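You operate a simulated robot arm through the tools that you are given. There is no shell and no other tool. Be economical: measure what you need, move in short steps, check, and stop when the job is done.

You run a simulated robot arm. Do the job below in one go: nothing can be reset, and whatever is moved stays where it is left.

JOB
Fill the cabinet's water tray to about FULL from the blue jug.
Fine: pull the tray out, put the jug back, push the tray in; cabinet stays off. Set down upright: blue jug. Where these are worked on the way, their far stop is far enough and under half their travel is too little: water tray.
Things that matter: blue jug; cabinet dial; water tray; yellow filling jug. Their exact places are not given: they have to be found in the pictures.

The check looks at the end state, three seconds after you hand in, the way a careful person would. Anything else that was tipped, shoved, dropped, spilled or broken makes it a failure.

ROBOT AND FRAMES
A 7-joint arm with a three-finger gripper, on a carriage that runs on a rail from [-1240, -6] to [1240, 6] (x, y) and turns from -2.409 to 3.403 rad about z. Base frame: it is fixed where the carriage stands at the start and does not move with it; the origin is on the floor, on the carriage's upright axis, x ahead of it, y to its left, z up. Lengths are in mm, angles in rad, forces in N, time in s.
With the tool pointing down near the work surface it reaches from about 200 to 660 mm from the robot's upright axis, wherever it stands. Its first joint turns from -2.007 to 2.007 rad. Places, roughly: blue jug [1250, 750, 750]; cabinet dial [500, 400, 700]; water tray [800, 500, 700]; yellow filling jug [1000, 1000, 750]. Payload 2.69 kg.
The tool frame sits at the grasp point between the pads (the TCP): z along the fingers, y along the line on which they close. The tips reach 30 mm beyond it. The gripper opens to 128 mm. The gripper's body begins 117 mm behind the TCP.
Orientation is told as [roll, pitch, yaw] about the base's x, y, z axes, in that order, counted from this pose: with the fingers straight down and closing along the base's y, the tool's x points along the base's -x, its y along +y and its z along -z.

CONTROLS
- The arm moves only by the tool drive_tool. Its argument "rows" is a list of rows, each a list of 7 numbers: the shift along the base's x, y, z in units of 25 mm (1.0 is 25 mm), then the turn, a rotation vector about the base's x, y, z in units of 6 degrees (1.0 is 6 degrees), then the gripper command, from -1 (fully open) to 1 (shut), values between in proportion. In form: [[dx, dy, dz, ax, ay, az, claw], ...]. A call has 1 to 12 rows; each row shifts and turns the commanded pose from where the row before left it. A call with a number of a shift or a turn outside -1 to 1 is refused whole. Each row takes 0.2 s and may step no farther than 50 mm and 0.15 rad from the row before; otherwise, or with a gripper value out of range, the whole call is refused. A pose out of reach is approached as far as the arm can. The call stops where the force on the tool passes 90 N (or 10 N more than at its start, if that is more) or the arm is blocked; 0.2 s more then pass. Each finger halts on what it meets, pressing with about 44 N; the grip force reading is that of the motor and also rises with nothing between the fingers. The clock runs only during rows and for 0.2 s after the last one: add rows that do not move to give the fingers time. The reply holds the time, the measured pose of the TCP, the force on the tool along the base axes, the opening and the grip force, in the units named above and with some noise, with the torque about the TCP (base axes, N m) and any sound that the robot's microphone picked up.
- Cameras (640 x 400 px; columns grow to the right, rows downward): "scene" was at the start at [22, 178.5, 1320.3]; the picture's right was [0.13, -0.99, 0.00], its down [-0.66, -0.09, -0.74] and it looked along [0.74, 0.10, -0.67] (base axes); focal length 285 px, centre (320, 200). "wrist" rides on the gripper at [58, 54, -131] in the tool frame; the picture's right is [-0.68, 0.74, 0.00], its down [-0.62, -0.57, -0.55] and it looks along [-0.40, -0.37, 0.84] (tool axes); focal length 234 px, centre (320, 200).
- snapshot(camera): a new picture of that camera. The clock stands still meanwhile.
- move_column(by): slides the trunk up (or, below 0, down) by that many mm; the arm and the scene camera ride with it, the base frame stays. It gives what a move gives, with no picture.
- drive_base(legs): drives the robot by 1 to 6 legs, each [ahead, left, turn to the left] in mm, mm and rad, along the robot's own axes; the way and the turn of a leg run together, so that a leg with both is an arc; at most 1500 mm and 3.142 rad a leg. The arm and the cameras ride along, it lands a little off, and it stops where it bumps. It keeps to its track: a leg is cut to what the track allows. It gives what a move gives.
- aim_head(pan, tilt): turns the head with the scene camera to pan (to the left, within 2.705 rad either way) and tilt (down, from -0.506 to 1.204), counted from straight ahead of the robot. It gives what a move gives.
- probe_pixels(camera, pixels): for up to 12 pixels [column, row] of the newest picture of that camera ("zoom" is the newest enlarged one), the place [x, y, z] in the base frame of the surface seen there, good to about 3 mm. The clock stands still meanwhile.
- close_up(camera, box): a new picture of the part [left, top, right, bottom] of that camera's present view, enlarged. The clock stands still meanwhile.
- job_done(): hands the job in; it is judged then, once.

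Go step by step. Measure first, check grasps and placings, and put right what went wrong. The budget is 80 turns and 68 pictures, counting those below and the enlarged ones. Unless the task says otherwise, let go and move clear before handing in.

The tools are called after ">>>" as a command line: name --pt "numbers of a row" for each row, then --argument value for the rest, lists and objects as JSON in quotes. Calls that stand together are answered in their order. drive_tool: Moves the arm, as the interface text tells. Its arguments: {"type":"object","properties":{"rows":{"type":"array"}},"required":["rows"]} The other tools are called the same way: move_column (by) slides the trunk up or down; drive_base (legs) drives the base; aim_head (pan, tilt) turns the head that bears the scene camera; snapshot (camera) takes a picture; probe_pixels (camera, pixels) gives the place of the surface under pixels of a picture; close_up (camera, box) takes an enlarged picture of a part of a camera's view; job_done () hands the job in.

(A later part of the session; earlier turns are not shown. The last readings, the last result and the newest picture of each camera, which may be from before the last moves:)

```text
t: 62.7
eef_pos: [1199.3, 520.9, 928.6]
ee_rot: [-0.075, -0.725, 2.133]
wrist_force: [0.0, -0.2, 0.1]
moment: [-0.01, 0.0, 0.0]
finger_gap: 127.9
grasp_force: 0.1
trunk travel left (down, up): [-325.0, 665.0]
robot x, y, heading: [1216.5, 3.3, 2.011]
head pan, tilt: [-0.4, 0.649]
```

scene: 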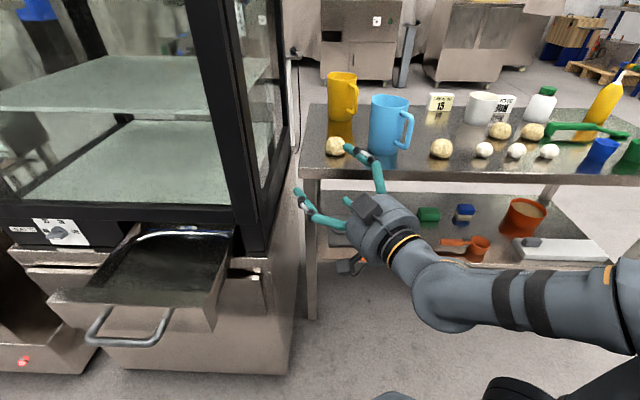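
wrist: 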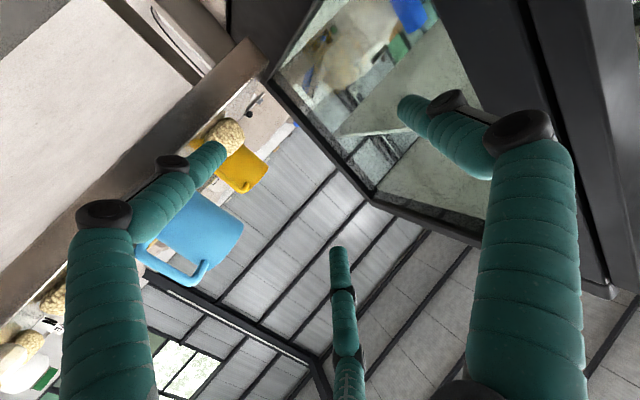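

That works. Continue to the pre-grasp at about (1308,633,925), reducing pitch to ~25° below horizontal.

>>> drive_tool --pt "0.9 0.5 0 0 0 0 -1" --pt "0.9 0.6 0 0 0 0 -1" --pt "0.8 0.6 0 0 0 0 -1" --pt "0.8 0.7 0 0.848 0.53 0 -1" --pt "0.8 0.7 0 0.848 0.53 0 -1" --pt "0 0.7 0 0.848 0.53 0 -1" --pt "0 0.6 0 0.848 0.53 0 -1"

>>> snapshot --camera "scene"

>>> snapshot --camera "wrist"

```text
t: 64.3
eef_pos: [1306.1, 631.1, 927.8]
ee_rot: [-0.079, -1.145, 2.134]
wrist_force: [-1.0, 0.7, -0.5]
moment: [0.05, -0.05, -0.03]
finger_gap: 128.0
grasp_force: 0.1
trunk travel left (down, up): [-325.0, 665.0]
robot x, y, heading: [1215.8, 4.2, 2.01]
head pan, tilt: [-0.4, 0.649]
```

```text
38 pictures are left
```

scene: 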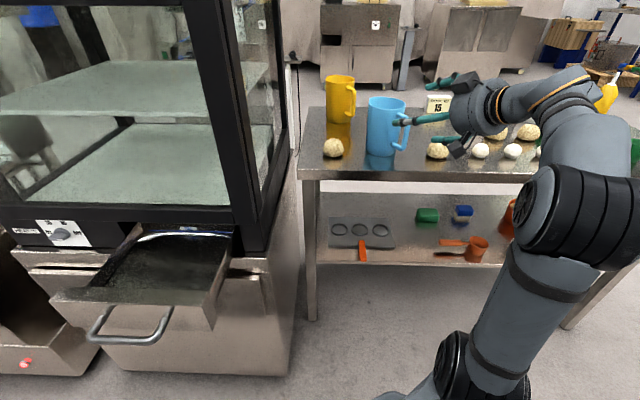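

```text
37 pictures are left
```

wrist: 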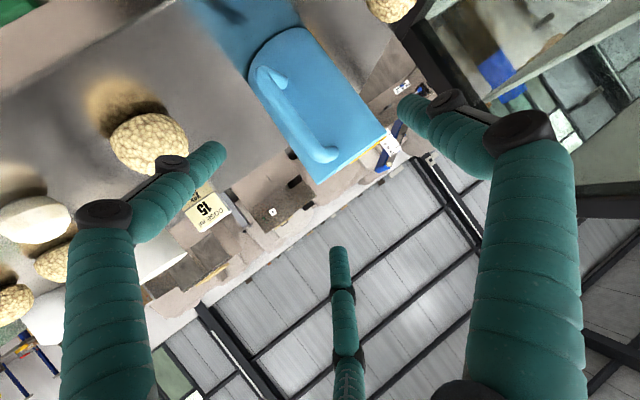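

The jug lies along the tool axis in the wrist view (≈(315,105)), with the handle centred. I'll probe jug and ball points to verify.

>>> probe_pixels --camera "wrist" --pixels '[[255, 75], [300, 40], [340, 80], [378, 130], [320, 175], [355, 155], [285, 110], [265, 75], [320, 150], [150, 145], [180, 160]]'

>>> probe_pixels --camera "scene" --pixels '[[385, 100], [385, 106], [370, 130], [403, 130], [385, 150], [438, 151], [407, 120], [387, 125]]'

```text
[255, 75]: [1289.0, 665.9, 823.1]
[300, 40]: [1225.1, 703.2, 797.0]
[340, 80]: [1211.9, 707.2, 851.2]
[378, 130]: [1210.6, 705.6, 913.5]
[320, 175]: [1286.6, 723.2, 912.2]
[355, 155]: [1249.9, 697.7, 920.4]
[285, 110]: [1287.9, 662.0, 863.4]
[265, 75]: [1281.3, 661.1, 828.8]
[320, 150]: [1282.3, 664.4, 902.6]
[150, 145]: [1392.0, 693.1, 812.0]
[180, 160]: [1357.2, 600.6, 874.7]
```

```text
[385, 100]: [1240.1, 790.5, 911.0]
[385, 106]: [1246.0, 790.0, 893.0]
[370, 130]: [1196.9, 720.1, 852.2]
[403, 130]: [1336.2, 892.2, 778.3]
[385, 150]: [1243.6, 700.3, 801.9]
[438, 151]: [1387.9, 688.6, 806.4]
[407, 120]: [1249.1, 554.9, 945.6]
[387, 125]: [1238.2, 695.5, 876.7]
```

Jug centre is ≈(1243,745), radius ≈48, rim z≈915; the tool axis aims at it. I'll advance along the axis to (1243,745,858).

>>> drive_tool --pt "-0.36 0.65 -0.4 0 0 0 -1" --pt "-0.36 0.65 -0.4 0 0 0 -1" --pt "-0.36 0.65 -0.4 0 0 0 -1" --pt "-0.36 0.65 -0.4 0 0 0 -1" --pt "-0.36 0.65 -0.4 0 0 0 -1" --pt "-0.36 0.65 -0.4 0 0 0 -1" --pt "-0.36 0.65 -0.4 0 0 0 -1"

>>> snapshot --camera "wrist"

>>> close_up --camera "scene" --box '[300, 50, 480, 190]'

```text
t: 65.9
eef_pos: [1242.1, 744.5, 859.4]
ee_rot: [-0.077, -1.143, 2.134]
wrist_force: [-0.2, -0.1, 0.1]
moment: [0.0, -0.02, 0.01]
finger_gap: 128.0
grasp_force: 0.1
trunk travel left (down, up): [-325.0, 665.0]
robot x, y, heading: [1220.5, 6.2, 2.007]
head pan, tilt: [-0.4, 0.649]
```

```text
36 pictures are left
```

wrist: 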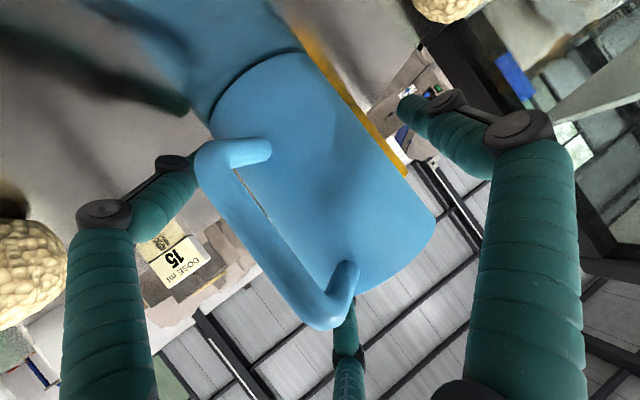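

```text
2.86 times, centred on (390, 120) of scene
```

zoom: 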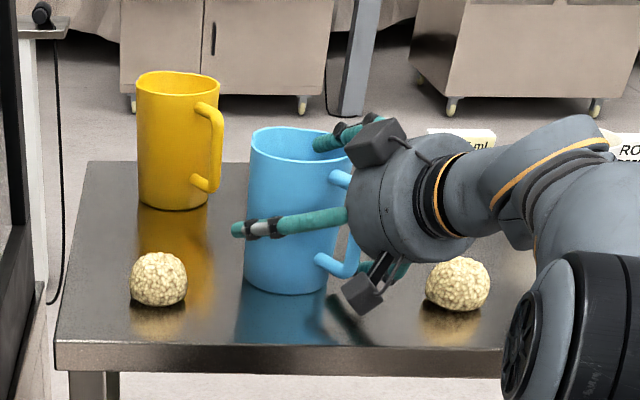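

The jug is between the fingers and the handle is clear of the palm. I'll close.

>>> drive_tool --pt "0 0 0 0 0 0 1" --pt "0 0 0 0 0 0 1" --pt "0 0 0 0 0 0 1" --pt "0 0 0 0 0 0 1" --pt "0 0 0 0 0 0 1"

>>> snapshot --camera "wrist"

```text
t: 67.1
eef_pos: [1241.0, 743.8, 856.7]
ee_rot: [-0.069, -1.137, 2.129]
wrist_force: [0.9, -1.9, -5.6]
moment: [-0.3, -0.18, -0.29]
finger_gap: 50.4
grasp_force: 7.6
trunk travel left (down, up): [-325.0, 665.0]
robot x, y, heading: [1213.6, 4.0, 2.011]
head pan, tilt: [-0.4, 0.649]
```

```text
34 pictures are left
```

wrist: 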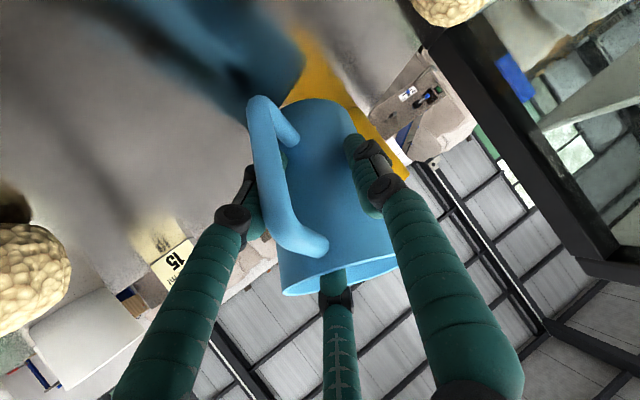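

The gap fell to 50 mm and the jug looks farther away, so it may be sliding. Checking with the scene camera.

>>> close_up --camera "scene" --box '[300, 50, 480, 190]'

>>> probe_pixels --camera "wrist" --pixels '[[320, 180], [290, 285], [395, 255], [315, 105], [330, 150], [270, 180], [310, 240], [345, 240]]'

```text
2.86 times, centred on (390, 120) of scene
```

zoom: 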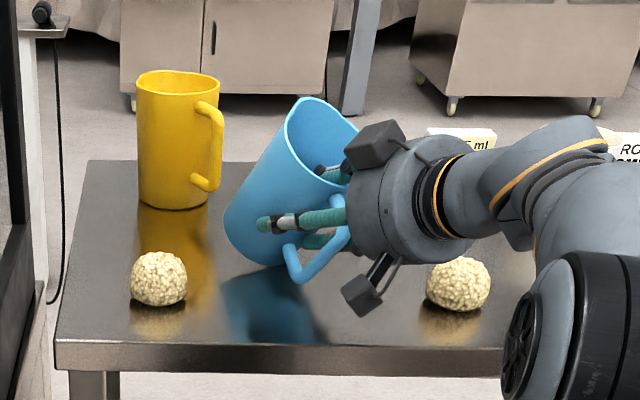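

```text
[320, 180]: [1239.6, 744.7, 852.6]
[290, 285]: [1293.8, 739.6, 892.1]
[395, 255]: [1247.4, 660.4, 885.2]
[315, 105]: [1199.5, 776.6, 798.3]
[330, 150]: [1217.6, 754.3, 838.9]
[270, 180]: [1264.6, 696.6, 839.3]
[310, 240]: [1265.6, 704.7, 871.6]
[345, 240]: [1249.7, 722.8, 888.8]
```

The jug has tipped back ~30° between the closing fingers (no spill is visible). I'll reopen slowly so that it rocks back upright.

>>> drive_tool --pt "0 0 0 0 0 0 0.17" --pt "0 0 0 0 0 0 0.13" --pt "0 0 0 0 0 0 0.09"

>>> close_up --camera "scene" --box '[300, 50, 480, 190]'

```text
t: 67.9
eef_pos: [1242.0, 742.8, 859.1]
ee_rot: [-0.077, -1.144, 2.134]
wrist_force: [0.2, -0.5, -1.3]
moment: [-0.09, -0.02, -0.06]
finger_gap: 59.5
grasp_force: 0.7
trunk travel left (down, up): [-325.0, 665.0]
robot x, y, heading: [1221.5, 5.4, 2.012]
head pan, tilt: [-0.4, 0.649]
```

```text
2.86 times, centred on (390, 120) of scene
```

zoom: 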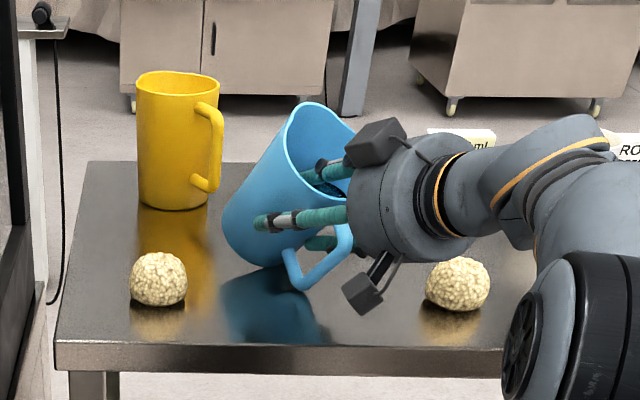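

The jug is now leaning back on its handle (handle foot near (300,285)). I'll look from the wrist before acting.

>>> snapshot --camera "wrist"

>>> probe_pixels --camera "zoom" --pixels '[[310, 105], [290, 130], [225, 230], [265, 262], [300, 285], [345, 240], [320, 135], [325, 190], [345, 120], [270, 180]]'

```text
31 pictures are left
```

wrist: 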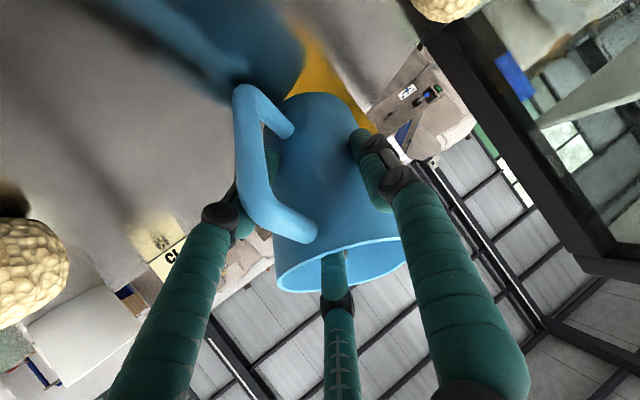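

```text
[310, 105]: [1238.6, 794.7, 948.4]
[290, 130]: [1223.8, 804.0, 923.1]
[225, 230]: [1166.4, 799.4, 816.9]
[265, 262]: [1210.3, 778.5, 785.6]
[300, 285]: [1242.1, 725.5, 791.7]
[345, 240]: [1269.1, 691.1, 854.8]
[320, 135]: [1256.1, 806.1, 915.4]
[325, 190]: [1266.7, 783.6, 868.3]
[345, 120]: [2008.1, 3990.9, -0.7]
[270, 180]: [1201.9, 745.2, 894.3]
```

The upper finger of the pair sits in the jug's mouth and the other two lie along its near side. Retreating straight along the tool axis should free everything, so I'll back 20 mm slowly and look.

>>> drive_tool --pt "0.1 -0.155 0.083 0 0 0 0.05" --pt "0.1 -0.155 0.083 0 0 0 0.05" --pt "0.1 -0.155 0.083 0 0 0 0.05" --pt "0.1 -0.155 0.083 0 0 0 0.05" --pt "0 0 0 0 0 0 0.05"

>>> close_up --camera "scene" --box '[300, 50, 480, 190]'

```text
t: 69.1
eef_pos: [1253.7, 729.0, 866.9]
ee_rot: [-0.08, -1.143, 2.136]
wrist_force: [-0.1, 0.1, 0.7]
moment: [0.01, -0.02, 0.0]
finger_gap: 60.8
grasp_force: 0.0
trunk travel left (down, up): [-325.0, 665.0]
robot x, y, heading: [1216.6, 1.7, 2.012]
head pan, tilt: [-0.4, 0.649]
```

```text
2.86 times, centred on (390, 120) of scene
```

zoom: 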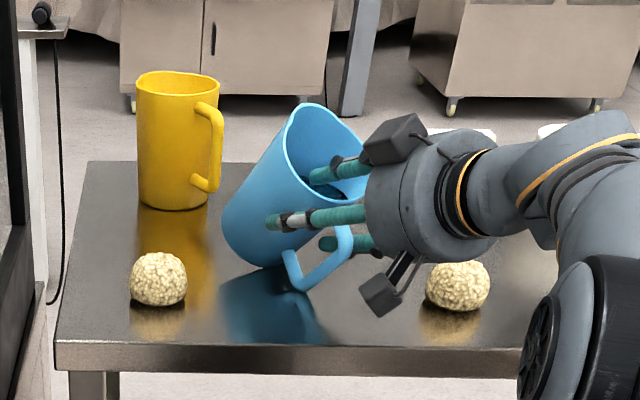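

The jug is stably reclined on its handle and nothing has spilled. The pitched grip with the finger pair caused the tilt; later I'll grip with the tool level. For now I'll retreat fully.

>>> drive_tool --pt "0.36 -0.58 0.31 0 0 0 0.05" --pt "0.36 -0.58 0.31 0 0 0 0.05" --pt "0.36 -0.58 0.31 0 0 0 0.05" --pt "0.36 -0.58 0.31 0 0 0 0.05" --pt "0.36 -0.58 0.31 0 0 0 0.05" --pt "0.36 -0.58 0.31 0 0 0 0.05" --pt "0.36 -0.58 0.31 0 0 0 0.05"

>>> drive_tool --pt "0 0 0 0.848 0.53 0 1" --pt "0 0 0 0.848 0.53 0 1" --pt "0 0 0 0.848 0.53 0 1" --pt "0 0 0 0.848 0.53 0 1"

>>> close_up --camera "scene" --box '[300, 50, 480, 190]'

```text
t: 70.7
eef_pos: [1314.5, 626.7, 921.2]
ee_rot: [-0.077, -1.143, 2.134]
wrist_force: [-0.7, 0.3, -0.5]
moment: [0.02, -0.01, 0.01]
finger_gap: 60.9
grasp_force: 0.0
trunk travel left (down, up): [-325.0, 665.0]
robot x, y, heading: [1217.4, 8.0, 2.006]
head pan, tilt: [-0.4, 0.649]
```

```text
t: 71.7
eef_pos: [1315.3, 627.7, 922.0]
ee_rot: [-0.489, -1.561, 2.544]
wrist_force: [0.5, 0.6, -1.1]
moment: [-0.05, 0.0, -0.02]
finger_gap: 2.4
grasp_force: 12.1
trunk travel left (down, up): [-325.0, 665.0]
robot x, y, heading: [1216.6, 11.5, 2.01]
head pan, tilt: [-0.4, 0.649]
```

```text
2.86 times, centred on (390, 120) of scene
```

zoom: 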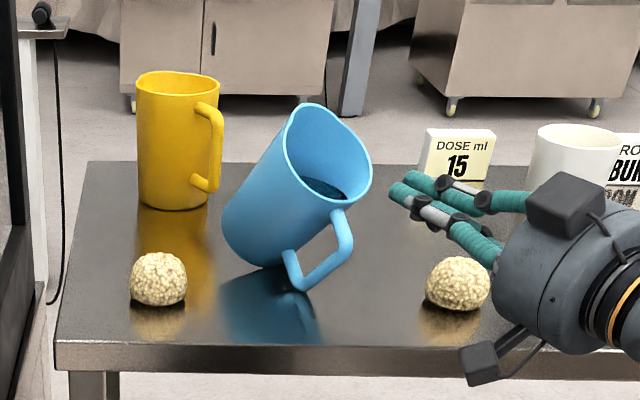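

The jug rests on its base edge and handle, mouth toward (330,150). I'll probe it for the righting push.

>>> probe_pixels --camera "zoom" --pixels '[[348, 245], [340, 215], [320, 275], [300, 288], [290, 255], [310, 105], [370, 180], [285, 150], [335, 205], [265, 262], [325, 190], [235, 245]]'

```text
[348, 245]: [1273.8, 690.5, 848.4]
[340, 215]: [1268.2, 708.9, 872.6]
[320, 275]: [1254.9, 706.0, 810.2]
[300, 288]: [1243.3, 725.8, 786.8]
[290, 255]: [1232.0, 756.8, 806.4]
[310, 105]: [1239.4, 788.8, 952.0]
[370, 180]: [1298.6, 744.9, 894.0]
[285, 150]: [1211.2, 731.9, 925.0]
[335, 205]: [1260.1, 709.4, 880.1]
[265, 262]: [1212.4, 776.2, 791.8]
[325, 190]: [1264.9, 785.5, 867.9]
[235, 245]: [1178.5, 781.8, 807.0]
```

Plan: right the jug with a gentle push on its handle's upper corner (1274,690,848) using the closed, level fingertips. First I'll go to just in front of it at z≈845.

>>> drive_tool --pt "0 0 -0.8 0 0 0 1" --pt "0 0 -0.8 0 0 0 1" --pt "0 0 -0.8 0 0 0 1" --pt "-0.35 0.25 -0.68 0 0 0 1" --pt "-0.35 0.25 0 0 0 0 1"

>>> snapshot --camera "wrist"

>>> close_up --camera "scene" --box '[300, 50, 480, 190]'

```text
t: 72.9
eef_pos: [1297.6, 639.7, 843.7]
ee_rot: [-0.358, -1.563, 2.415]
wrist_force: [-0.3, 0.3, -1.4]
moment: [-0.02, -0.01, 0.02]
finger_gap: 1.9
grasp_force: 30.6
trunk travel left (down, up): [-325.0, 665.0]
robot x, y, heading: [1218.2, 3.7, 2.004]
head pan, tilt: [-0.4, 0.649]
```

```text
28 pictures are left
```

wrist: 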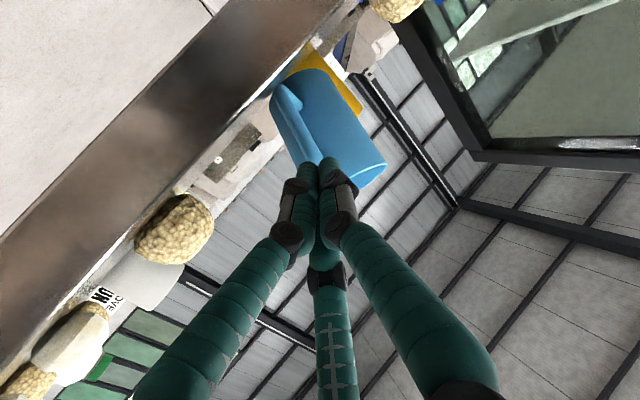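

```text
2.86 times, centred on (390, 120) of scene
```

zoom: 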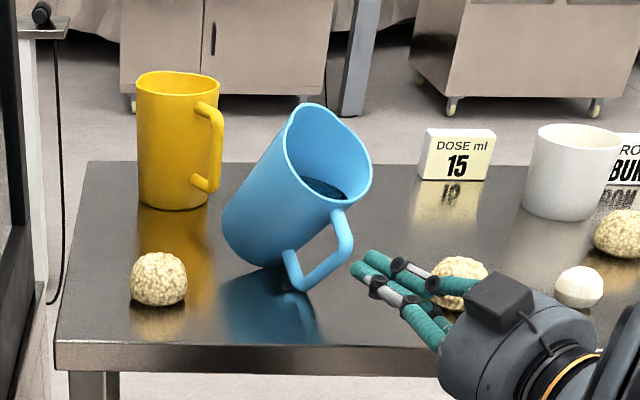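

The fingertips are aligned with the handle's corner ((300,150) in the wrist view). I'll push forward slowly.

>>> drive_tool --pt "-0.14 0.26 0 0 0 0 1" --pt "-0.14 0.26 0 0 0 0 1" --pt "-0.14 0.26 0 0 0 0 1" --pt "-0.14 0.26 0 0 0 0 1" --pt "-0.14 0.26 0 0 0 0 1"

>>> close_up --camera "scene" --box '[300, 50, 480, 190]'

```text
t: 74.1
eef_pos: [1279.7, 672.1, 843.8]
ee_rot: [-0.352, -1.563, 2.411]
wrist_force: [0.5, -0.4, -0.6]
moment: [-0.04, -0.01, -0.02]
finger_gap: 2.2
grasp_force: 31.6
trunk travel left (down, up): [-325.0, 665.0]
robot x, y, heading: [1218.8, 6.6, 2.008]
head pan, tilt: [-0.4, 0.649]
```

```text
2.86 times, centred on (390, 120) of scene
```

zoom: 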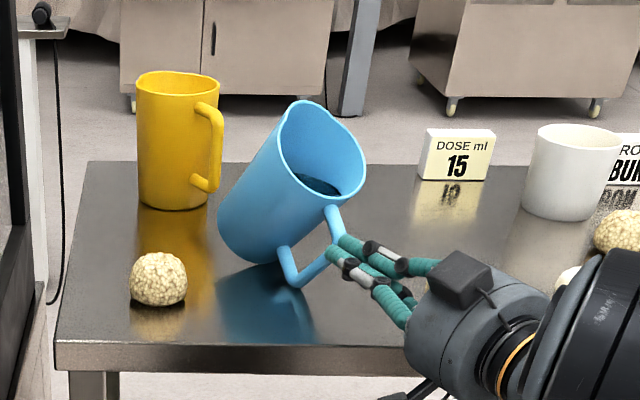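

The push mostly slid the jug a few mm rather than tipping it. I'll instead pinch the handle bar and raise it under control: back off, open, and re-measure.

>>> drive_tool --pt "0.23 -0.44 0 0 0 0 1" --pt "0.23 -0.44 0 0 0 0 1" --pt "0.23 -0.44 0 0 0 0 0.3" --pt "0 0 0 0 0 0 0.3" --pt "0 0 0 0 0 0 0.3"

>>> close_up --camera "scene" --box '[340, 90, 440, 165]'

>>> snapshot --camera "wrist"

```text
t: 75.3
eef_pos: [1296.1, 639.1, 844.4]
ee_rot: [-0.375, -1.563, 2.432]
wrist_force: [-0.2, 0.0, 0.3]
moment: [-0.01, 0.0, -0.01]
finger_gap: 44.9
grasp_force: 0.0
trunk travel left (down, up): [-325.0, 665.0]
robot x, y, heading: [1217.1, 4.4, 2.011]
head pan, tilt: [-0.4, 0.649]
```

```text
5.33 times, centred on (390, 128) of scene
```

zoom: 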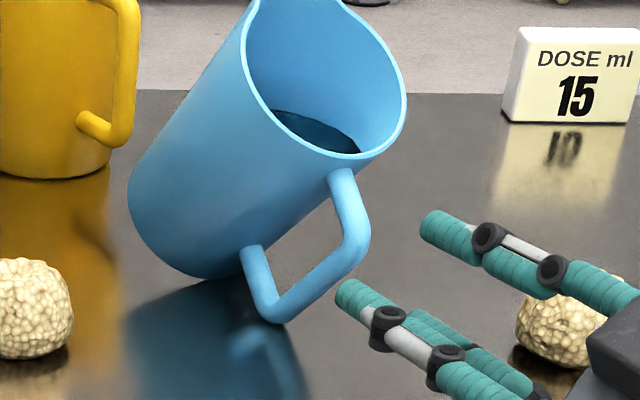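

```text
24 pictures are left
```

wrist: 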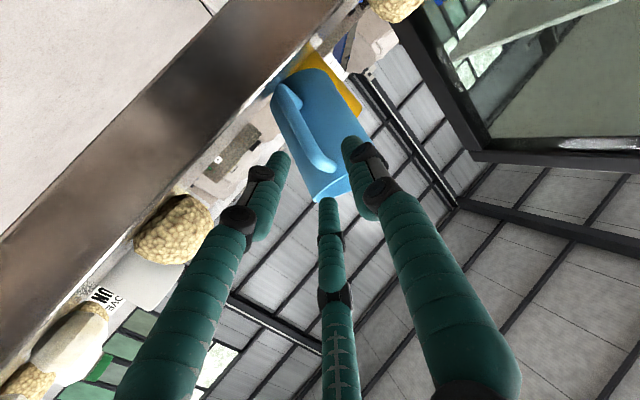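

Water is close to the lower lip, so the jug mustn't recline any further. I'll probe the handle precisely.

>>> probe_pixels --camera "zoom" --pixels '[[362, 235], [340, 262], [318, 280], [290, 302], [270, 312], [345, 190], [255, 265], [435, 225], [355, 290], [410, 320], [340, 152], [205, 272]]'

```text
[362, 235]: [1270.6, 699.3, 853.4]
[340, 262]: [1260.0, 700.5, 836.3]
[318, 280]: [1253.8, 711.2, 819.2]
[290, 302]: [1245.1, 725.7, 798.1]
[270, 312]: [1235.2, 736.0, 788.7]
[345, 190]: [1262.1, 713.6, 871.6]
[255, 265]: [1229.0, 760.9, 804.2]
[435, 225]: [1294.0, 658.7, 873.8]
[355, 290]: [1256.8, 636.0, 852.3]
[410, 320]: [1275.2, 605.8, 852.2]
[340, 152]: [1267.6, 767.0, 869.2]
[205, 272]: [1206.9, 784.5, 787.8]
```

The tool axis passes through the bar at (1261,706,830). I'll advance to TCP (1265,697,833) and close on the bar.

>>> drive_tool --pt "-0.25 0.465 -0.09 0 0 0 0.3" --pt "-0.25 0.465 -0.09 0 0 0 0.3" --pt "-0.25 0.465 -0.09 0 0 0 0.3" --pt "-0.25 0.465 -0.09 0 0 0 0.3" --pt "-0.25 0.465 -0.09 0 0 0 0.3" --pt "0 0 0 0 0 0 1" --pt "0 0 0 0 0 0 1" --pt "0 0 0 0 0 0 1"

>>> close_up --camera "scene" --box '[330, 80, 450, 170]'

```text
t: 77.1
eef_pos: [1265.2, 696.4, 834.2]
ee_rot: [-0.294, -1.56, 2.35]
wrist_force: [-1.3, 0.2, 0.0]
moment: [-0.09, -0.19, 0.07]
finger_gap: 18.3
grasp_force: 24.3
trunk travel left (down, up): [-325.0, 665.0]
robot x, y, heading: [1219.6, 1.9, 2.008]
head pan, tilt: [-0.4, 0.649]
```

```text
4.44 times, centred on (390, 125) of scene
```

zoom: 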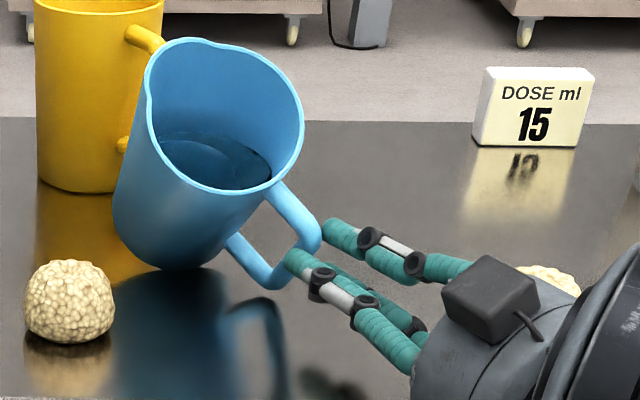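

The bar is held (gap 18 mm). I'll rotate the jug toward upright about its base edge, first 18°.

>>> drive_tool --pt "0 0 0 0 0 0 1" --pt "0 0 0 0 0 0 1" --pt "-0.107 0.201 0.432 -0.883 -0.469 0 1" --pt "-0.128 0.24 0.408 -0.883 -0.469 0 1" --pt "-0.146 0.275 0.376 -0.883 -0.469 0 1"

>>> close_up --camera "scene" --box '[330, 60, 480, 172]'

```text
t: 78.3
eef_pos: [1256.7, 713.9, 867.6]
ee_rot: [-0.016, -1.253, 2.068]
wrist_force: [2.0, -5.1, 13.7]
moment: [0.91, 0.87, 0.23]
finger_gap: 16.8
grasp_force: 42.7
trunk travel left (down, up): [-325.0, 665.0]
robot x, y, heading: [1219.0, 5.5, 2.008]
head pan, tilt: [-0.4, 0.649]
```

```text
3.57 times, centred on (405, 116) of scene
```

zoom: 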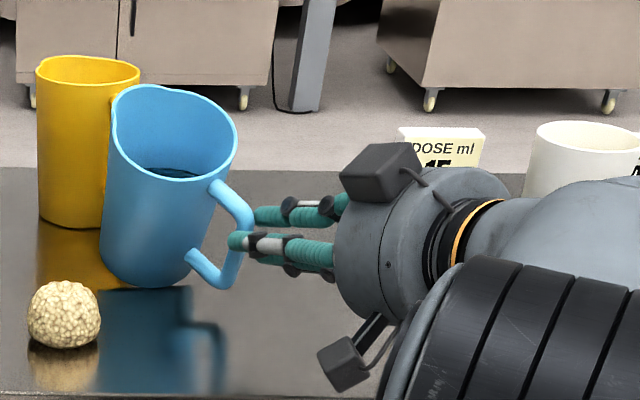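

The grip holds well and the jug follows the tool rigidly. Continue righting another ~18°.

>>> drive_tool --pt "-0.165 0.311 0.32 -0.883 -0.469 0 1" --pt "-0.18 0.339 0.26 -0.883 -0.469 0 1" --pt "-0.193 0.364 0.2 -0.883 -0.469 0 1"

>>> close_up --camera "scene" --box '[330, 60, 480, 172]'

```text
t: 79.1
eef_pos: [1242.7, 740.2, 881.4]
ee_rot: [-0.006, -0.935, 2.063]
wrist_force: [0.5, -1.5, 0.0]
moment: [0.01, 0.04, 0.01]
finger_gap: 2.0
grasp_force: 31.6
trunk travel left (down, up): [-325.0, 665.0]
robot x, y, heading: [1215.6, 4.8, 2.011]
head pan, tilt: [-0.4, 0.649]
```

```text
3.57 times, centred on (405, 116) of scene
```

zoom: 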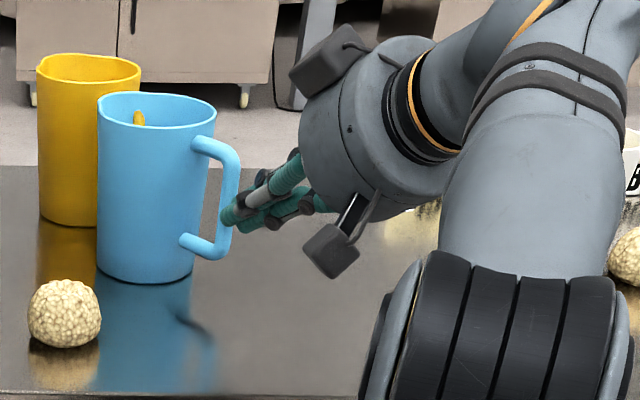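

The fingers slid off at the end but the jug now stands upright. I'll back off, level the tool, and re-measure the handle for a deeper grip.

>>> drive_tool --pt "0.4 -0.7 0.1 0 0 0 1" --pt "0.4 -0.7 0 0.883 0.469 0 0.3" --pt "0.3 -0.7 -0.1 0.883 0.469 0 0.3" --pt "0 0 -0.2 0.883 0.469 0 0.3" --pt "0 0 -0.2 0.883 0.469 0 0.3" --pt "0 0 0 0.883 0.469 0 0.3" --pt "0 0 0 0.883 0.469 0 0.3"

>>> close_up --camera "scene" --box '[330, 60, 480, 172]'

>>> probe_pixels --camera "zoom" --pixels '[[232, 160], [230, 200], [226, 235], [205, 140], [190, 243], [155, 115], [155, 94], [100, 130], [215, 115], [150, 281], [236, 185], [175, 200]]'

```text
t: 80.7
eef_pos: [1270.4, 687.4, 874.4]
ee_rot: [-0.483, -1.563, 2.54]
wrist_force: [-0.2, -0.3, 0.7]
moment: [-0.03, -0.02, 0.02]
finger_gap: 44.9
grasp_force: 0.1
trunk travel left (down, up): [-325.0, 665.0]
robot x, y, heading: [1218.2, 6.9, 2.01]
head pan, tilt: [-0.4, 0.649]
```

```text
3.57 times, centred on (405, 116) of scene
```

zoom: 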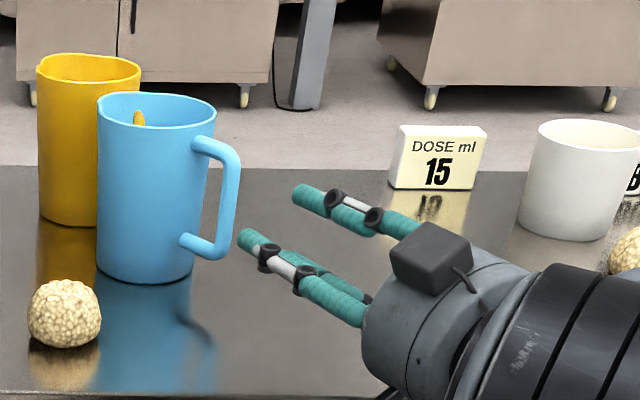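

```text
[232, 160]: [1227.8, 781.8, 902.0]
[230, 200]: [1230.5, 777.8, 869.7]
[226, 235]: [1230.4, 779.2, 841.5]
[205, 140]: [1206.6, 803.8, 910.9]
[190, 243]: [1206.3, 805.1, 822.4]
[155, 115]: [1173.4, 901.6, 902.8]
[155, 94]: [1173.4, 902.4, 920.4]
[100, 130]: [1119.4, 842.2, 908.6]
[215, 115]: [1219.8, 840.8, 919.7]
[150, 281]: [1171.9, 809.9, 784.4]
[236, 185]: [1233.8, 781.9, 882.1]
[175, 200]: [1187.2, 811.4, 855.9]
```

Jug upright: centre ≈(1171,855), handle bar ≈(1232,786), z 822–905, pointing az −48°. I'll align the tool to azimuth ~131°, pitch 15° down for palm clearance, and go to a pre-grasp.

>>> drive_tool --pt "0 0 0.2 -0.7 -0.45 0.73 0.3" --pt "0 0 0.2 -0.7 -0.45 0.73 0.3" --pt "0 0 0.2 -0.7 -0.45 0.73 0.3" --pt "0 0.76 -0.07 0 0 0 0.3" --pt "0 0.76 -0.07 0 0 0 0.3" --pt "0 0.76 -0.07 0 0 0 0.3"

>>> snapshot --camera "wrist"

```text
t: 82.1
eef_pos: [1269.8, 745.1, 882.0]
ee_rot: [0.018, -1.303, 2.27]
wrist_force: [0.3, -0.5, -0.5]
moment: [0.02, 0.01, 0.03]
finger_gap: 44.9
grasp_force: 0.0
trunk travel left (down, up): [-325.0, 665.0]
robot x, y, heading: [1218.0, 3.6, 2.006]
head pan, tilt: [-0.4, 0.649]
```

```text
19 pictures are left
```

wrist: 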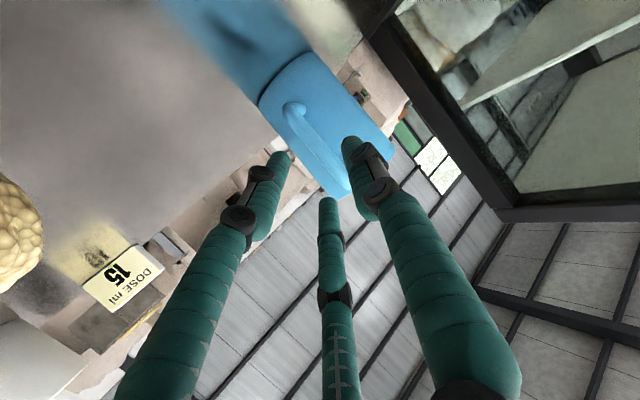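

The handle (300,130) is centred between the fingers. Advance 60 mm and close.

>>> drive_tool --pt "-0.38 0.437 -0.14 0 0 0 0.3" --pt "-0.38 0.437 -0.14 0 0 0 0.3" --pt "-0.38 0.437 -0.14 0 0 0 0.3" --pt "-0.38 0.437 -0.14 0 0 0 0.3" --pt "0 0 0 0 0 0 1" --pt "0 0 0 0 0 0 1" --pt "0 0 0 0 0 0 1" --pt "0 0 0 0 0 0 1" --pt "0 0 0 0 0 0 1"

>>> close_up --camera "scene" --box '[330, 60, 480, 172]'

```text
t: 84.1
eef_pos: [1232.6, 789.1, 867.2]
ee_rot: [0.017, -1.302, 2.271]
wrist_force: [-0.7, 1.8, 0.2]
moment: [0.18, -0.2, -0.02]
finger_gap: 21.0
grasp_force: 43.8
trunk travel left (down, up): [-325.0, 665.0]
robot x, y, heading: [1220.1, 7.4, 2.006]
head pan, tilt: [-0.4, 0.649]
```

```text
3.57 times, centred on (405, 116) of scene
```

zoom: 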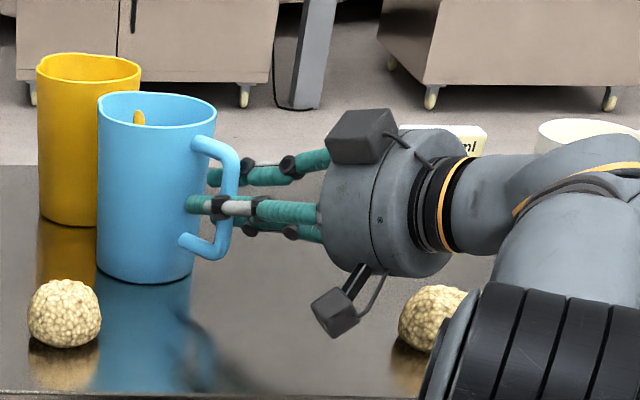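

The handle is held deep in the fingers. Test lift by ~10 mm.

>>> drive_tool --pt "0 0 0.1 0 0 0 1" --pt "0 0 0.1 0 0 0 1" --pt "0 0 0.1 0 0 0 1" --pt "0 0 0.1 0 0 0 1" --pt "0 0 0 0 0 0 1"

>>> close_up --camera "scene" --box '[330, 60, 480, 172]'

```text
t: 85.3
eef_pos: [1233.1, 789.7, 878.2]
ee_rot: [0.019, -1.301, 2.268]
wrist_force: [0.6, 0.7, -4.9]
moment: [-0.28, -0.29, 0.02]
finger_gap: 20.7
grasp_force: 44.5
trunk travel left (down, up): [-325.0, 665.0]
robot x, y, heading: [1218.4, 5.0, 2.008]
head pan, tilt: [-0.4, 0.649]
```

```text
3.57 times, centred on (405, 116) of scene
```

zoom: 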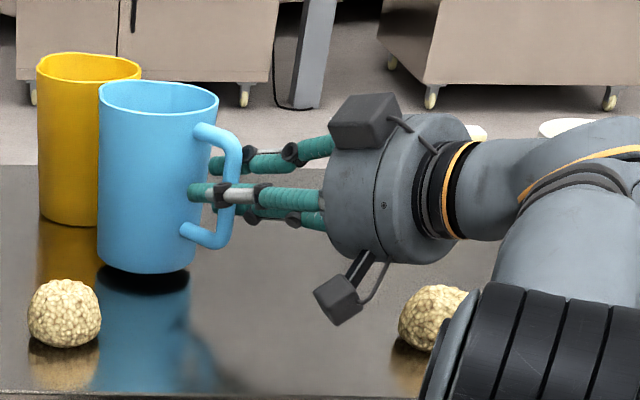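

It lifts cleanly and upright (≈5 N). I'll raise it higher, then carry it back toward me and yaw so that the jug points to −x (toward the tray).

>>> drive_tool --pt "0 0 0.4 0 0 0 1" --pt "0 -0.2 0.8 0 0 0 1" --pt "0 -0.3 0.8 0 0 0 1" --pt "0 -0.4 0.8 0 0 0 1" --pt "0 -0.6 0.4 0 0 0 1" --pt "0 -0.6 0 0 0 0 1" --pt "0 -0.6 0 0 0 0.4 1" --pt "0 -0.6 0 0 0 0.8 1" --pt "0 -0.6 0 0 0 0.8 1" --pt "0 -0.6 0 0 0 0.8 1" --pt "0 -0.6 0 0 0 0.8 1" --pt "0 -0.6 0 0 0 0.8 1"

>>> drive_tool --pt "0 -0.7 0 0 0 0.8 1" --pt "0 -0.7 0 0 0 0.8 1" --pt "0 -0.7 0 0 0 0.8 1" --pt "0 -0.7 0 0 0 0.8 1" --pt "0 -0.5 0 0 0 0.6 1" --pt "0 0 0 0 0 0 1"

>>> snapshot --camera "scene"

```text
t: 87.9
eef_pos: [1232.1, 646.3, 957.3]
ee_rot: [0.022, -1.302, 2.726]
wrist_force: [-0.6, -0.5, -5.7]
moment: [-0.16, -0.32, 0.0]
finger_gap: 16.3
grasp_force: 41.5
trunk travel left (down, up): [-325.0, 665.0]
robot x, y, heading: [1218.1, 4.3, 2.01]
head pan, tilt: [-0.4, 0.649]
```

```text
t: 89.3
eef_pos: [1217.7, 533.0, 934.2]
ee_rot: [0.016, -1.302, 3.131]
wrist_force: [1.0, -0.6, -4.9]
moment: [0.0, -0.39, -0.02]
finger_gap: 16.1
grasp_force: 42.2
out of reach, approached as far as the arm can: row 2, 3, 4, 5
trunk travel left (down, up): [-325.0, 665.0]
robot x, y, heading: [1218.7, 6.8, 2.008]
head pan, tilt: [-0.4, 0.649]
```

```text
16 pictures are left
```

scene: 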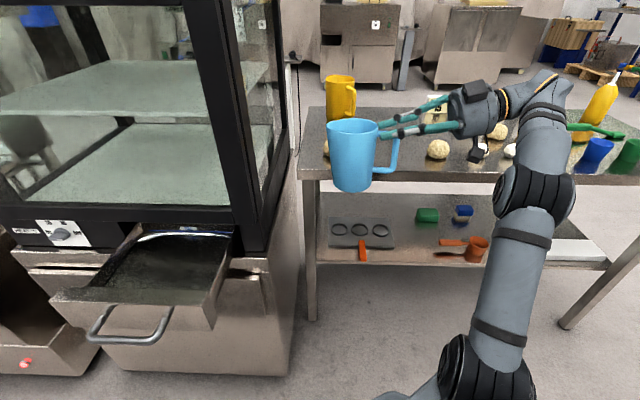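

The jug is hanging upright from the upper handle corner, and the hand now faces −x. Some rows were at a joint limit, so I'll probe gently with small moves to −y/−x.

>>> drive_tool --pt "-0.3 -0.5 0 0 0 0 1" --pt "-0.3 -0.5 0 0 0 0 1" --pt "-0.3 -0.5 0 0 0 0 1"

```text
t: 90.1
eef_pos: [1196.0, 497.4, 933.8]
ee_rot: [0.019, -1.301, 3.125]
wrist_force: [0.2, 0.9, -5.6]
moment: [-0.04, -0.35, 0.02]
finger_gap: 16.3
grasp_force: 41.9
trunk travel left (down, up): [-325.0, 665.0]
robot x, y, heading: [1220.7, 2.3, 2.014]
head pan, tilt: [-0.4, 0.649]
```

Now it moves freely. Continue toward (1090,310).

>>> drive_tool --pt "-0.4 -0.6 0 0 0 0 1" --pt "-0.4 -0.6 0 0 0 0 1" --pt "-0.4 -0.6 0 0 0 0 1" --pt "-0.4 -0.6 0 0 0 0 1" --pt "-0.4 -0.6 0 0 0 0 1" --pt "-0.4 -0.6 0 0 0 0 1"

>>> drive_tool --pt "-0.4 -0.6 0 0 0 0 1" --pt "-0.4 -0.6 0 0 0 0 1" --pt "-0.4 -0.6 0 0 0 0 1" --pt "-0.4 -0.6 0 0 0 0 1" --pt "-0.4 -0.6 0 0 0 0 1" --pt "-0.4 -0.4 0 0 0 0 1"

```text
t: 91.5
eef_pos: [1135.7, 407.1, 935.1]
ee_rot: [0.02, -1.303, 3.126]
wrist_force: [0.8, 0.5, -5.2]
moment: [-0.02, -0.35, -0.01]
finger_gap: 16.1
grasp_force: 42.4
trunk travel left (down, up): [-325.0, 665.0]
robot x, y, heading: [1218.6, 6.7, 2.011]
head pan, tilt: [-0.4, 0.649]
```

```text
t: 92.9
eef_pos: [1075.8, 323.0, 934.3]
ee_rot: [0.017, -1.301, 3.13]
wrist_force: [0.4, 0.0, -4.9]
moment: [-0.02, -0.37, 0.0]
finger_gap: 16.2
grasp_force: 41.9
trunk travel left (down, up): [-325.0, 665.0]
robot x, y, heading: [1214.2, 8.3, 2.012]
head pan, tilt: [-0.4, 0.649]
```

Continuing in −x in front of the cabinet toward the tray.

>>> drive_tool --pt "-0.7 -0.2 0 0 0 0 1" --pt "-0.7 -0.2 0 0 0 0 1" --pt "-0.7 -0.2 0 0 0 0 1" --pt "-0.7 0 0 0 0 0 1"

>>> drive_tool --pt "-0.7 0 0 0 0 0 1" --pt "-0.7 0 0 0 0 0 1" --pt "-0.7 0 0 0 0 0 1" --pt "-0.7 0 0 0 0 0 1"

>>> aim_head --pan 0.2 --tilt 0.8

>>> snapshot --camera "scene"

```text
t: 93.9
eef_pos: [1006.0, 306.4, 934.5]
ee_rot: [0.022, -1.303, 3.126]
wrist_force: [0.2, 0.0, -5.5]
moment: [0.0, -0.37, -0.05]
finger_gap: 16.4
grasp_force: 41.8
trunk travel left (down, up): [-325.0, 665.0]
robot x, y, heading: [1215.7, 7.0, 2.01]
head pan, tilt: [-0.4, 0.649]
```

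```text
t: 94.9
eef_pos: [933.5, 307.5, 935.4]
ee_rot: [0.022, -1.302, 3.125]
wrist_force: [-1.3, 0.5, -5.0]
moment: [-0.02, -0.38, -0.01]
finger_gap: 16.2
grasp_force: 42.4
trunk travel left (down, up): [-325.0, 665.0]
robot x, y, heading: [1220.5, 2.8, 2.01]
head pan, tilt: [-0.4, 0.649]
```

```text
t: 95.9
eef_pos: [935.7, 306.7, 936.2]
ee_rot: [0.019, -1.303, 3.127]
wrist_force: [0.2, -0.1, -6.0]
moment: [-0.03, -0.37, -0.03]
finger_gap: 16.2
grasp_force: 42.4
trunk travel left (down, up): [-325.0, 665.0]
robot x, y, heading: [1217.7, 5.3, 2.008]
head pan, tilt: [0.201, 0.799]
```

```text
15 pictures are left
```

scene: 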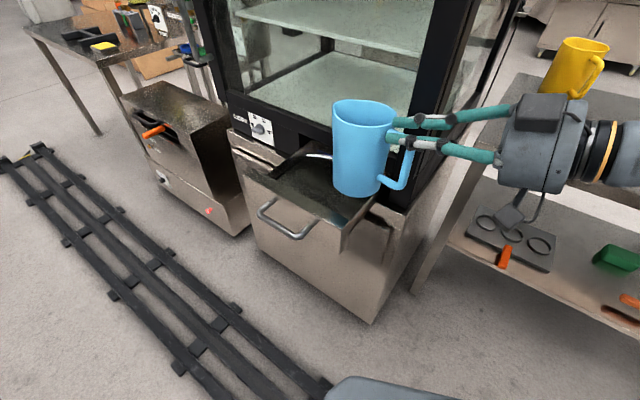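

The jug is upright near the tray edge. I'll probe its lip and base relative to the TCP.

>>> probe_pixels --camera "scene" --pixels '[[333, 106], [360, 127], [394, 118], [362, 102], [340, 192], [378, 190], [405, 170], [365, 115]]'

```text
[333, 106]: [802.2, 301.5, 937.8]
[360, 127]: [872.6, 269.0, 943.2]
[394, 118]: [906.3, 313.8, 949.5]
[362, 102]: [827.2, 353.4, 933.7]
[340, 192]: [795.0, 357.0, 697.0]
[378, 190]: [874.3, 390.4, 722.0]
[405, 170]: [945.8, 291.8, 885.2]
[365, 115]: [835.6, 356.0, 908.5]
```

Rim z≈938–949 with a small forward droop; the lip is ~136 mm ahead of the TCP. I'll move over the tray to TCP (830,290,905) and start tilting.

>>> drive_tool --pt "-0.7 -0.11 0 0 0 0 1" --pt "-0.7 -0.11 0 0 0 0 1" --pt "-0.7 -0.11 -0.2 0 0 0 1" --pt "-0.7 -0.11 -0.2 0 0 0 1" --pt "-0.7 -0.11 -0.4 0 0 0 1" --pt "-0.7 -0.11 -0.4 0 0 0 1" --pt "0 0 0 0 0 0 1"

>>> drive_tool --pt "0 0 0 0 -0.7 0 1" --pt "0 0 0 0 -0.7 0 1" --pt "0 0 0 0 -0.7 0 1" --pt "0 0 0 0 -0.7 0 1" --pt "0 0 0 0 -0.7 0 1" --pt "0 0 0 0 0 0 1"

>>> snapshot --camera "scene"

```text
t: 97.5
eef_pos: [829.4, 289.0, 905.3]
ee_rot: [0.02, -1.3, 3.129]
wrist_force: [0.7, 0.0, -5.4]
moment: [-0.02, -0.33, 0.0]
finger_gap: 16.2
grasp_force: 41.6
trunk travel left (down, up): [-325.0, 665.0]
robot x, y, heading: [1220.6, 7.5, 2.014]
head pan, tilt: [0.201, 0.799]
```

```text
t: 98.9
eef_pos: [832.9, 292.1, 909.7]
ee_rot: [-0.01, -0.949, -3.138]
wrist_force: [0.9, 9.9, 28.6]
moment: [0.18, 1.99, -0.7]
finger_gap: 16.4
grasp_force: 42.1
trunk travel left (down, up): [-325.0, 665.0]
robot x, y, heading: [1221.5, 3.1, 2.009]
head pan, tilt: [0.201, 0.799]
```

```text
14 pictures are left
```

scene: 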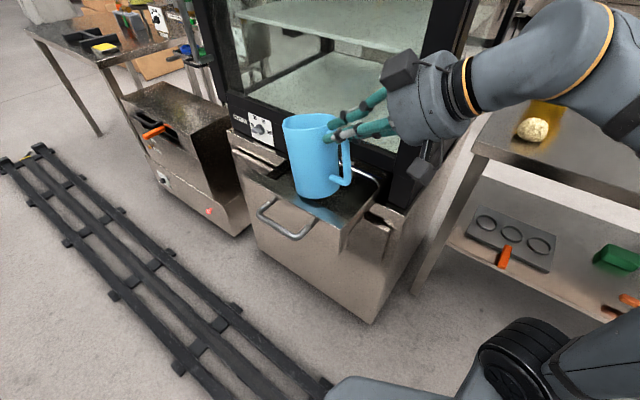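

Fz +28 and Fy +10 show the jug's bottom has met the tray's front panel, so I was too low. I'll lift 60 mm, shift +y slightly, and check.

>>> drive_tool --pt "0 0.1 0.6 0 0 0 1" --pt "0 0.1 0.6 0 0 0 1" --pt "0 0.2 0.6 0 0 0 1" --pt "0 0.2 0.6 0 0 0 1" --pt "0 0 0 0 0 0 1"

>>> close_up --camera "scene" --box '[220, 30, 480, 230]'

>>> probe_pixels --camera "zoom" --pixels '[[165, 140], [275, 130], [230, 160], [200, 370], [170, 365], [275, 365]]'

```text
t: 100.1
eef_pos: [831.0, 303.8, 964.6]
ee_rot: [0.012, -0.935, 3.134]
wrist_force: [0.1, -0.2, -5.9]
moment: [0.0, -0.26, 0.01]
finger_gap: 16.3
grasp_force: 42.1
trunk travel left (down, up): [-325.0, 665.0]
robot x, y, heading: [1215.7, 4.9, 2.008]
head pan, tilt: [0.201, 0.799]
```

```text
2.00 times, centred on (350, 130) of scene
```

zoom: 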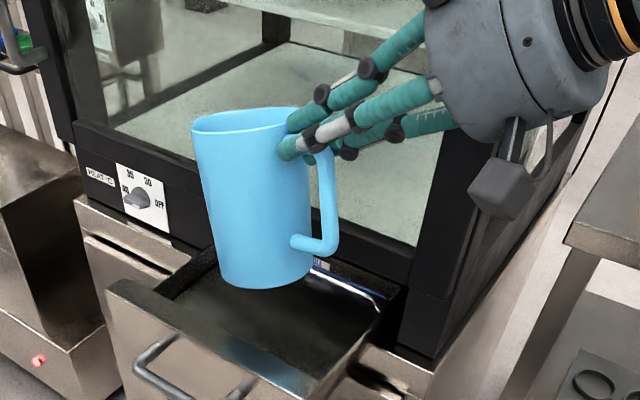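

```text
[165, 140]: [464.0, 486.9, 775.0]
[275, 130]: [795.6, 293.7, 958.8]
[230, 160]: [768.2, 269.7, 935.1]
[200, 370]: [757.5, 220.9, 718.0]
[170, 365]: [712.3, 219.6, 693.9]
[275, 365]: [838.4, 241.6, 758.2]
```

The jug hangs clear again, still mostly upright. At this height its bottom will swing clear of the walls, so I'll tilt further in place.

>>> drive_tool --pt "0 0.05 -0.1 0 -0.6 0 1" --pt "0 0.05 -0.1 0 -0.6 0 1" --pt "0 0 0 0 -0.6 0 1" --pt "0 0 0 0 -0.6 0 1" --pt "0 0 0 0 -0.6 0 1" --pt "0 0 0 0 -0.6 0 1" --pt "0 0 0 0 0 0 1"

>>> close_up --camera "scene" --box '[220, 30, 480, 230]'

```text
t: 101.7
eef_pos: [830.5, 307.0, 959.2]
ee_rot: [0.006, -0.558, 3.137]
wrist_force: [0.0, 0.5, -5.9]
moment: [0.04, -0.1, 0.01]
finger_gap: 16.0
grasp_force: 41.8
trunk travel left (down, up): [-325.0, 665.0]
robot x, y, heading: [1221.6, 2.9, 2.007]
head pan, tilt: [0.201, 0.799]
```

```text
2.00 times, centred on (350, 130) of scene
```

zoom: 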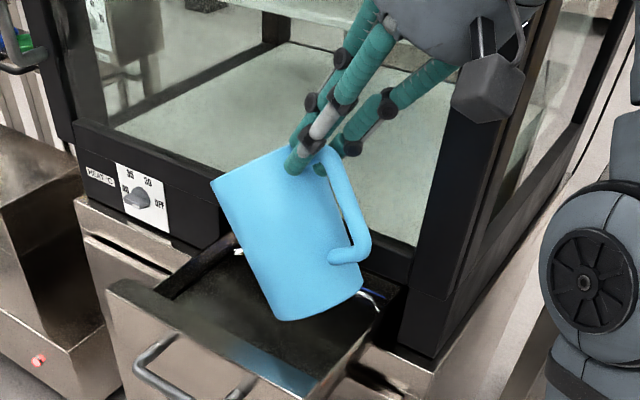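

The jug is tilted ~30°. I'll tilt ~18° more to begin pouring, then check.

>>> drive_tool --pt "0 0 0 0 -0.6 0 1" --pt "0 0 0 0 -0.6 0 1" --pt "0 0 0 0 -0.6 0 1" --pt "0 0 0 0 -0.6 0 1" --pt "0 0 0 0 -0.6 0 1" --pt "0 0 0 0 0 0 1" --pt "0 0 0 0 0 0 1"

>>> close_up --camera "scene" --box '[220, 30, 480, 230]'

```text
t: 103.3
eef_pos: [838.5, 267.9, 942.5]
ee_rot: [0.006, -0.434, 3.138]
wrist_force: [0.3, 0.7, -5.6]
moment: [0.0, -0.01, 0.02]
finger_gap: 16.5
grasp_force: 41.8
out of reach, approached as far as the arm can: row 1, 2, 3, 4, 5
trunk travel left (down, up): [-325.0, 665.0]
robot x, y, heading: [1217.9, 2.1, 2.007]
head pan, tilt: [0.201, 0.799]
```

```text
2.00 times, centred on (350, 130) of scene
```

zoom: 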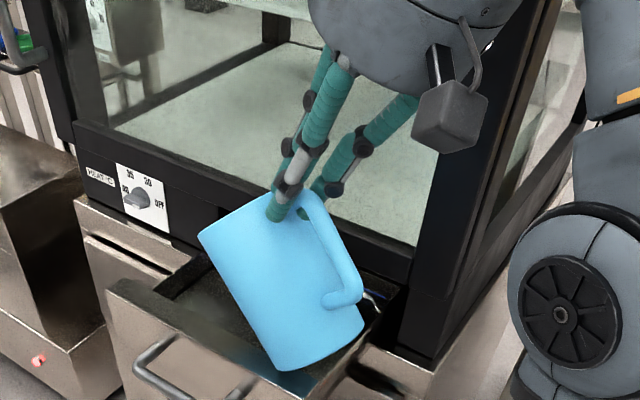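

The arm hit a limit at ~38° jug tilt and drifted in −y. Raising the trunk should give the tool-down posture more room: trunk up 150, then bring the tool back down over the tray centre.

>>> move_column --by 150

>>> drive_tool --pt "0 0.5 -0.6 0 0 0 1" --pt "0 0.5 -0.8 0 0 0 1" --pt "0 0.5 -0.8 0 0 0 1" --pt "0 0 -0.8 0 0 0 1" --pt "0 0 -0.8 0 0 0 1" --pt "0 0 -0.8 0 0 0 1"

```text
t: 105.1
eef_pos: [839.4, 267.4, 1092.0]
ee_rot: [0.008, -0.434, 3.137]
wrist_force: [-0.1, -0.5, -5.2]
moment: [0.01, 0.0, -0.02]
finger_gap: 16.1
grasp_force: 41.9
trunk travel left (down, up): [-475.0, 515.0]
robot x, y, heading: [1215.6, 8.2, 2.01]
head pan, tilt: [0.201, 0.799]
```

```text
t: 106.5
eef_pos: [840.3, 305.6, 977.2]
ee_rot: [0.007, -0.437, 3.136]
wrist_force: [0.5, -0.4, -5.0]
moment: [0.01, 0.01, 0.02]
finger_gap: 16.1
grasp_force: 41.9
trunk travel left (down, up): [-475.0, 515.0]
robot x, y, heading: [1221.8, 4.9, 2.016]
head pan, tilt: [0.201, 0.799]
```

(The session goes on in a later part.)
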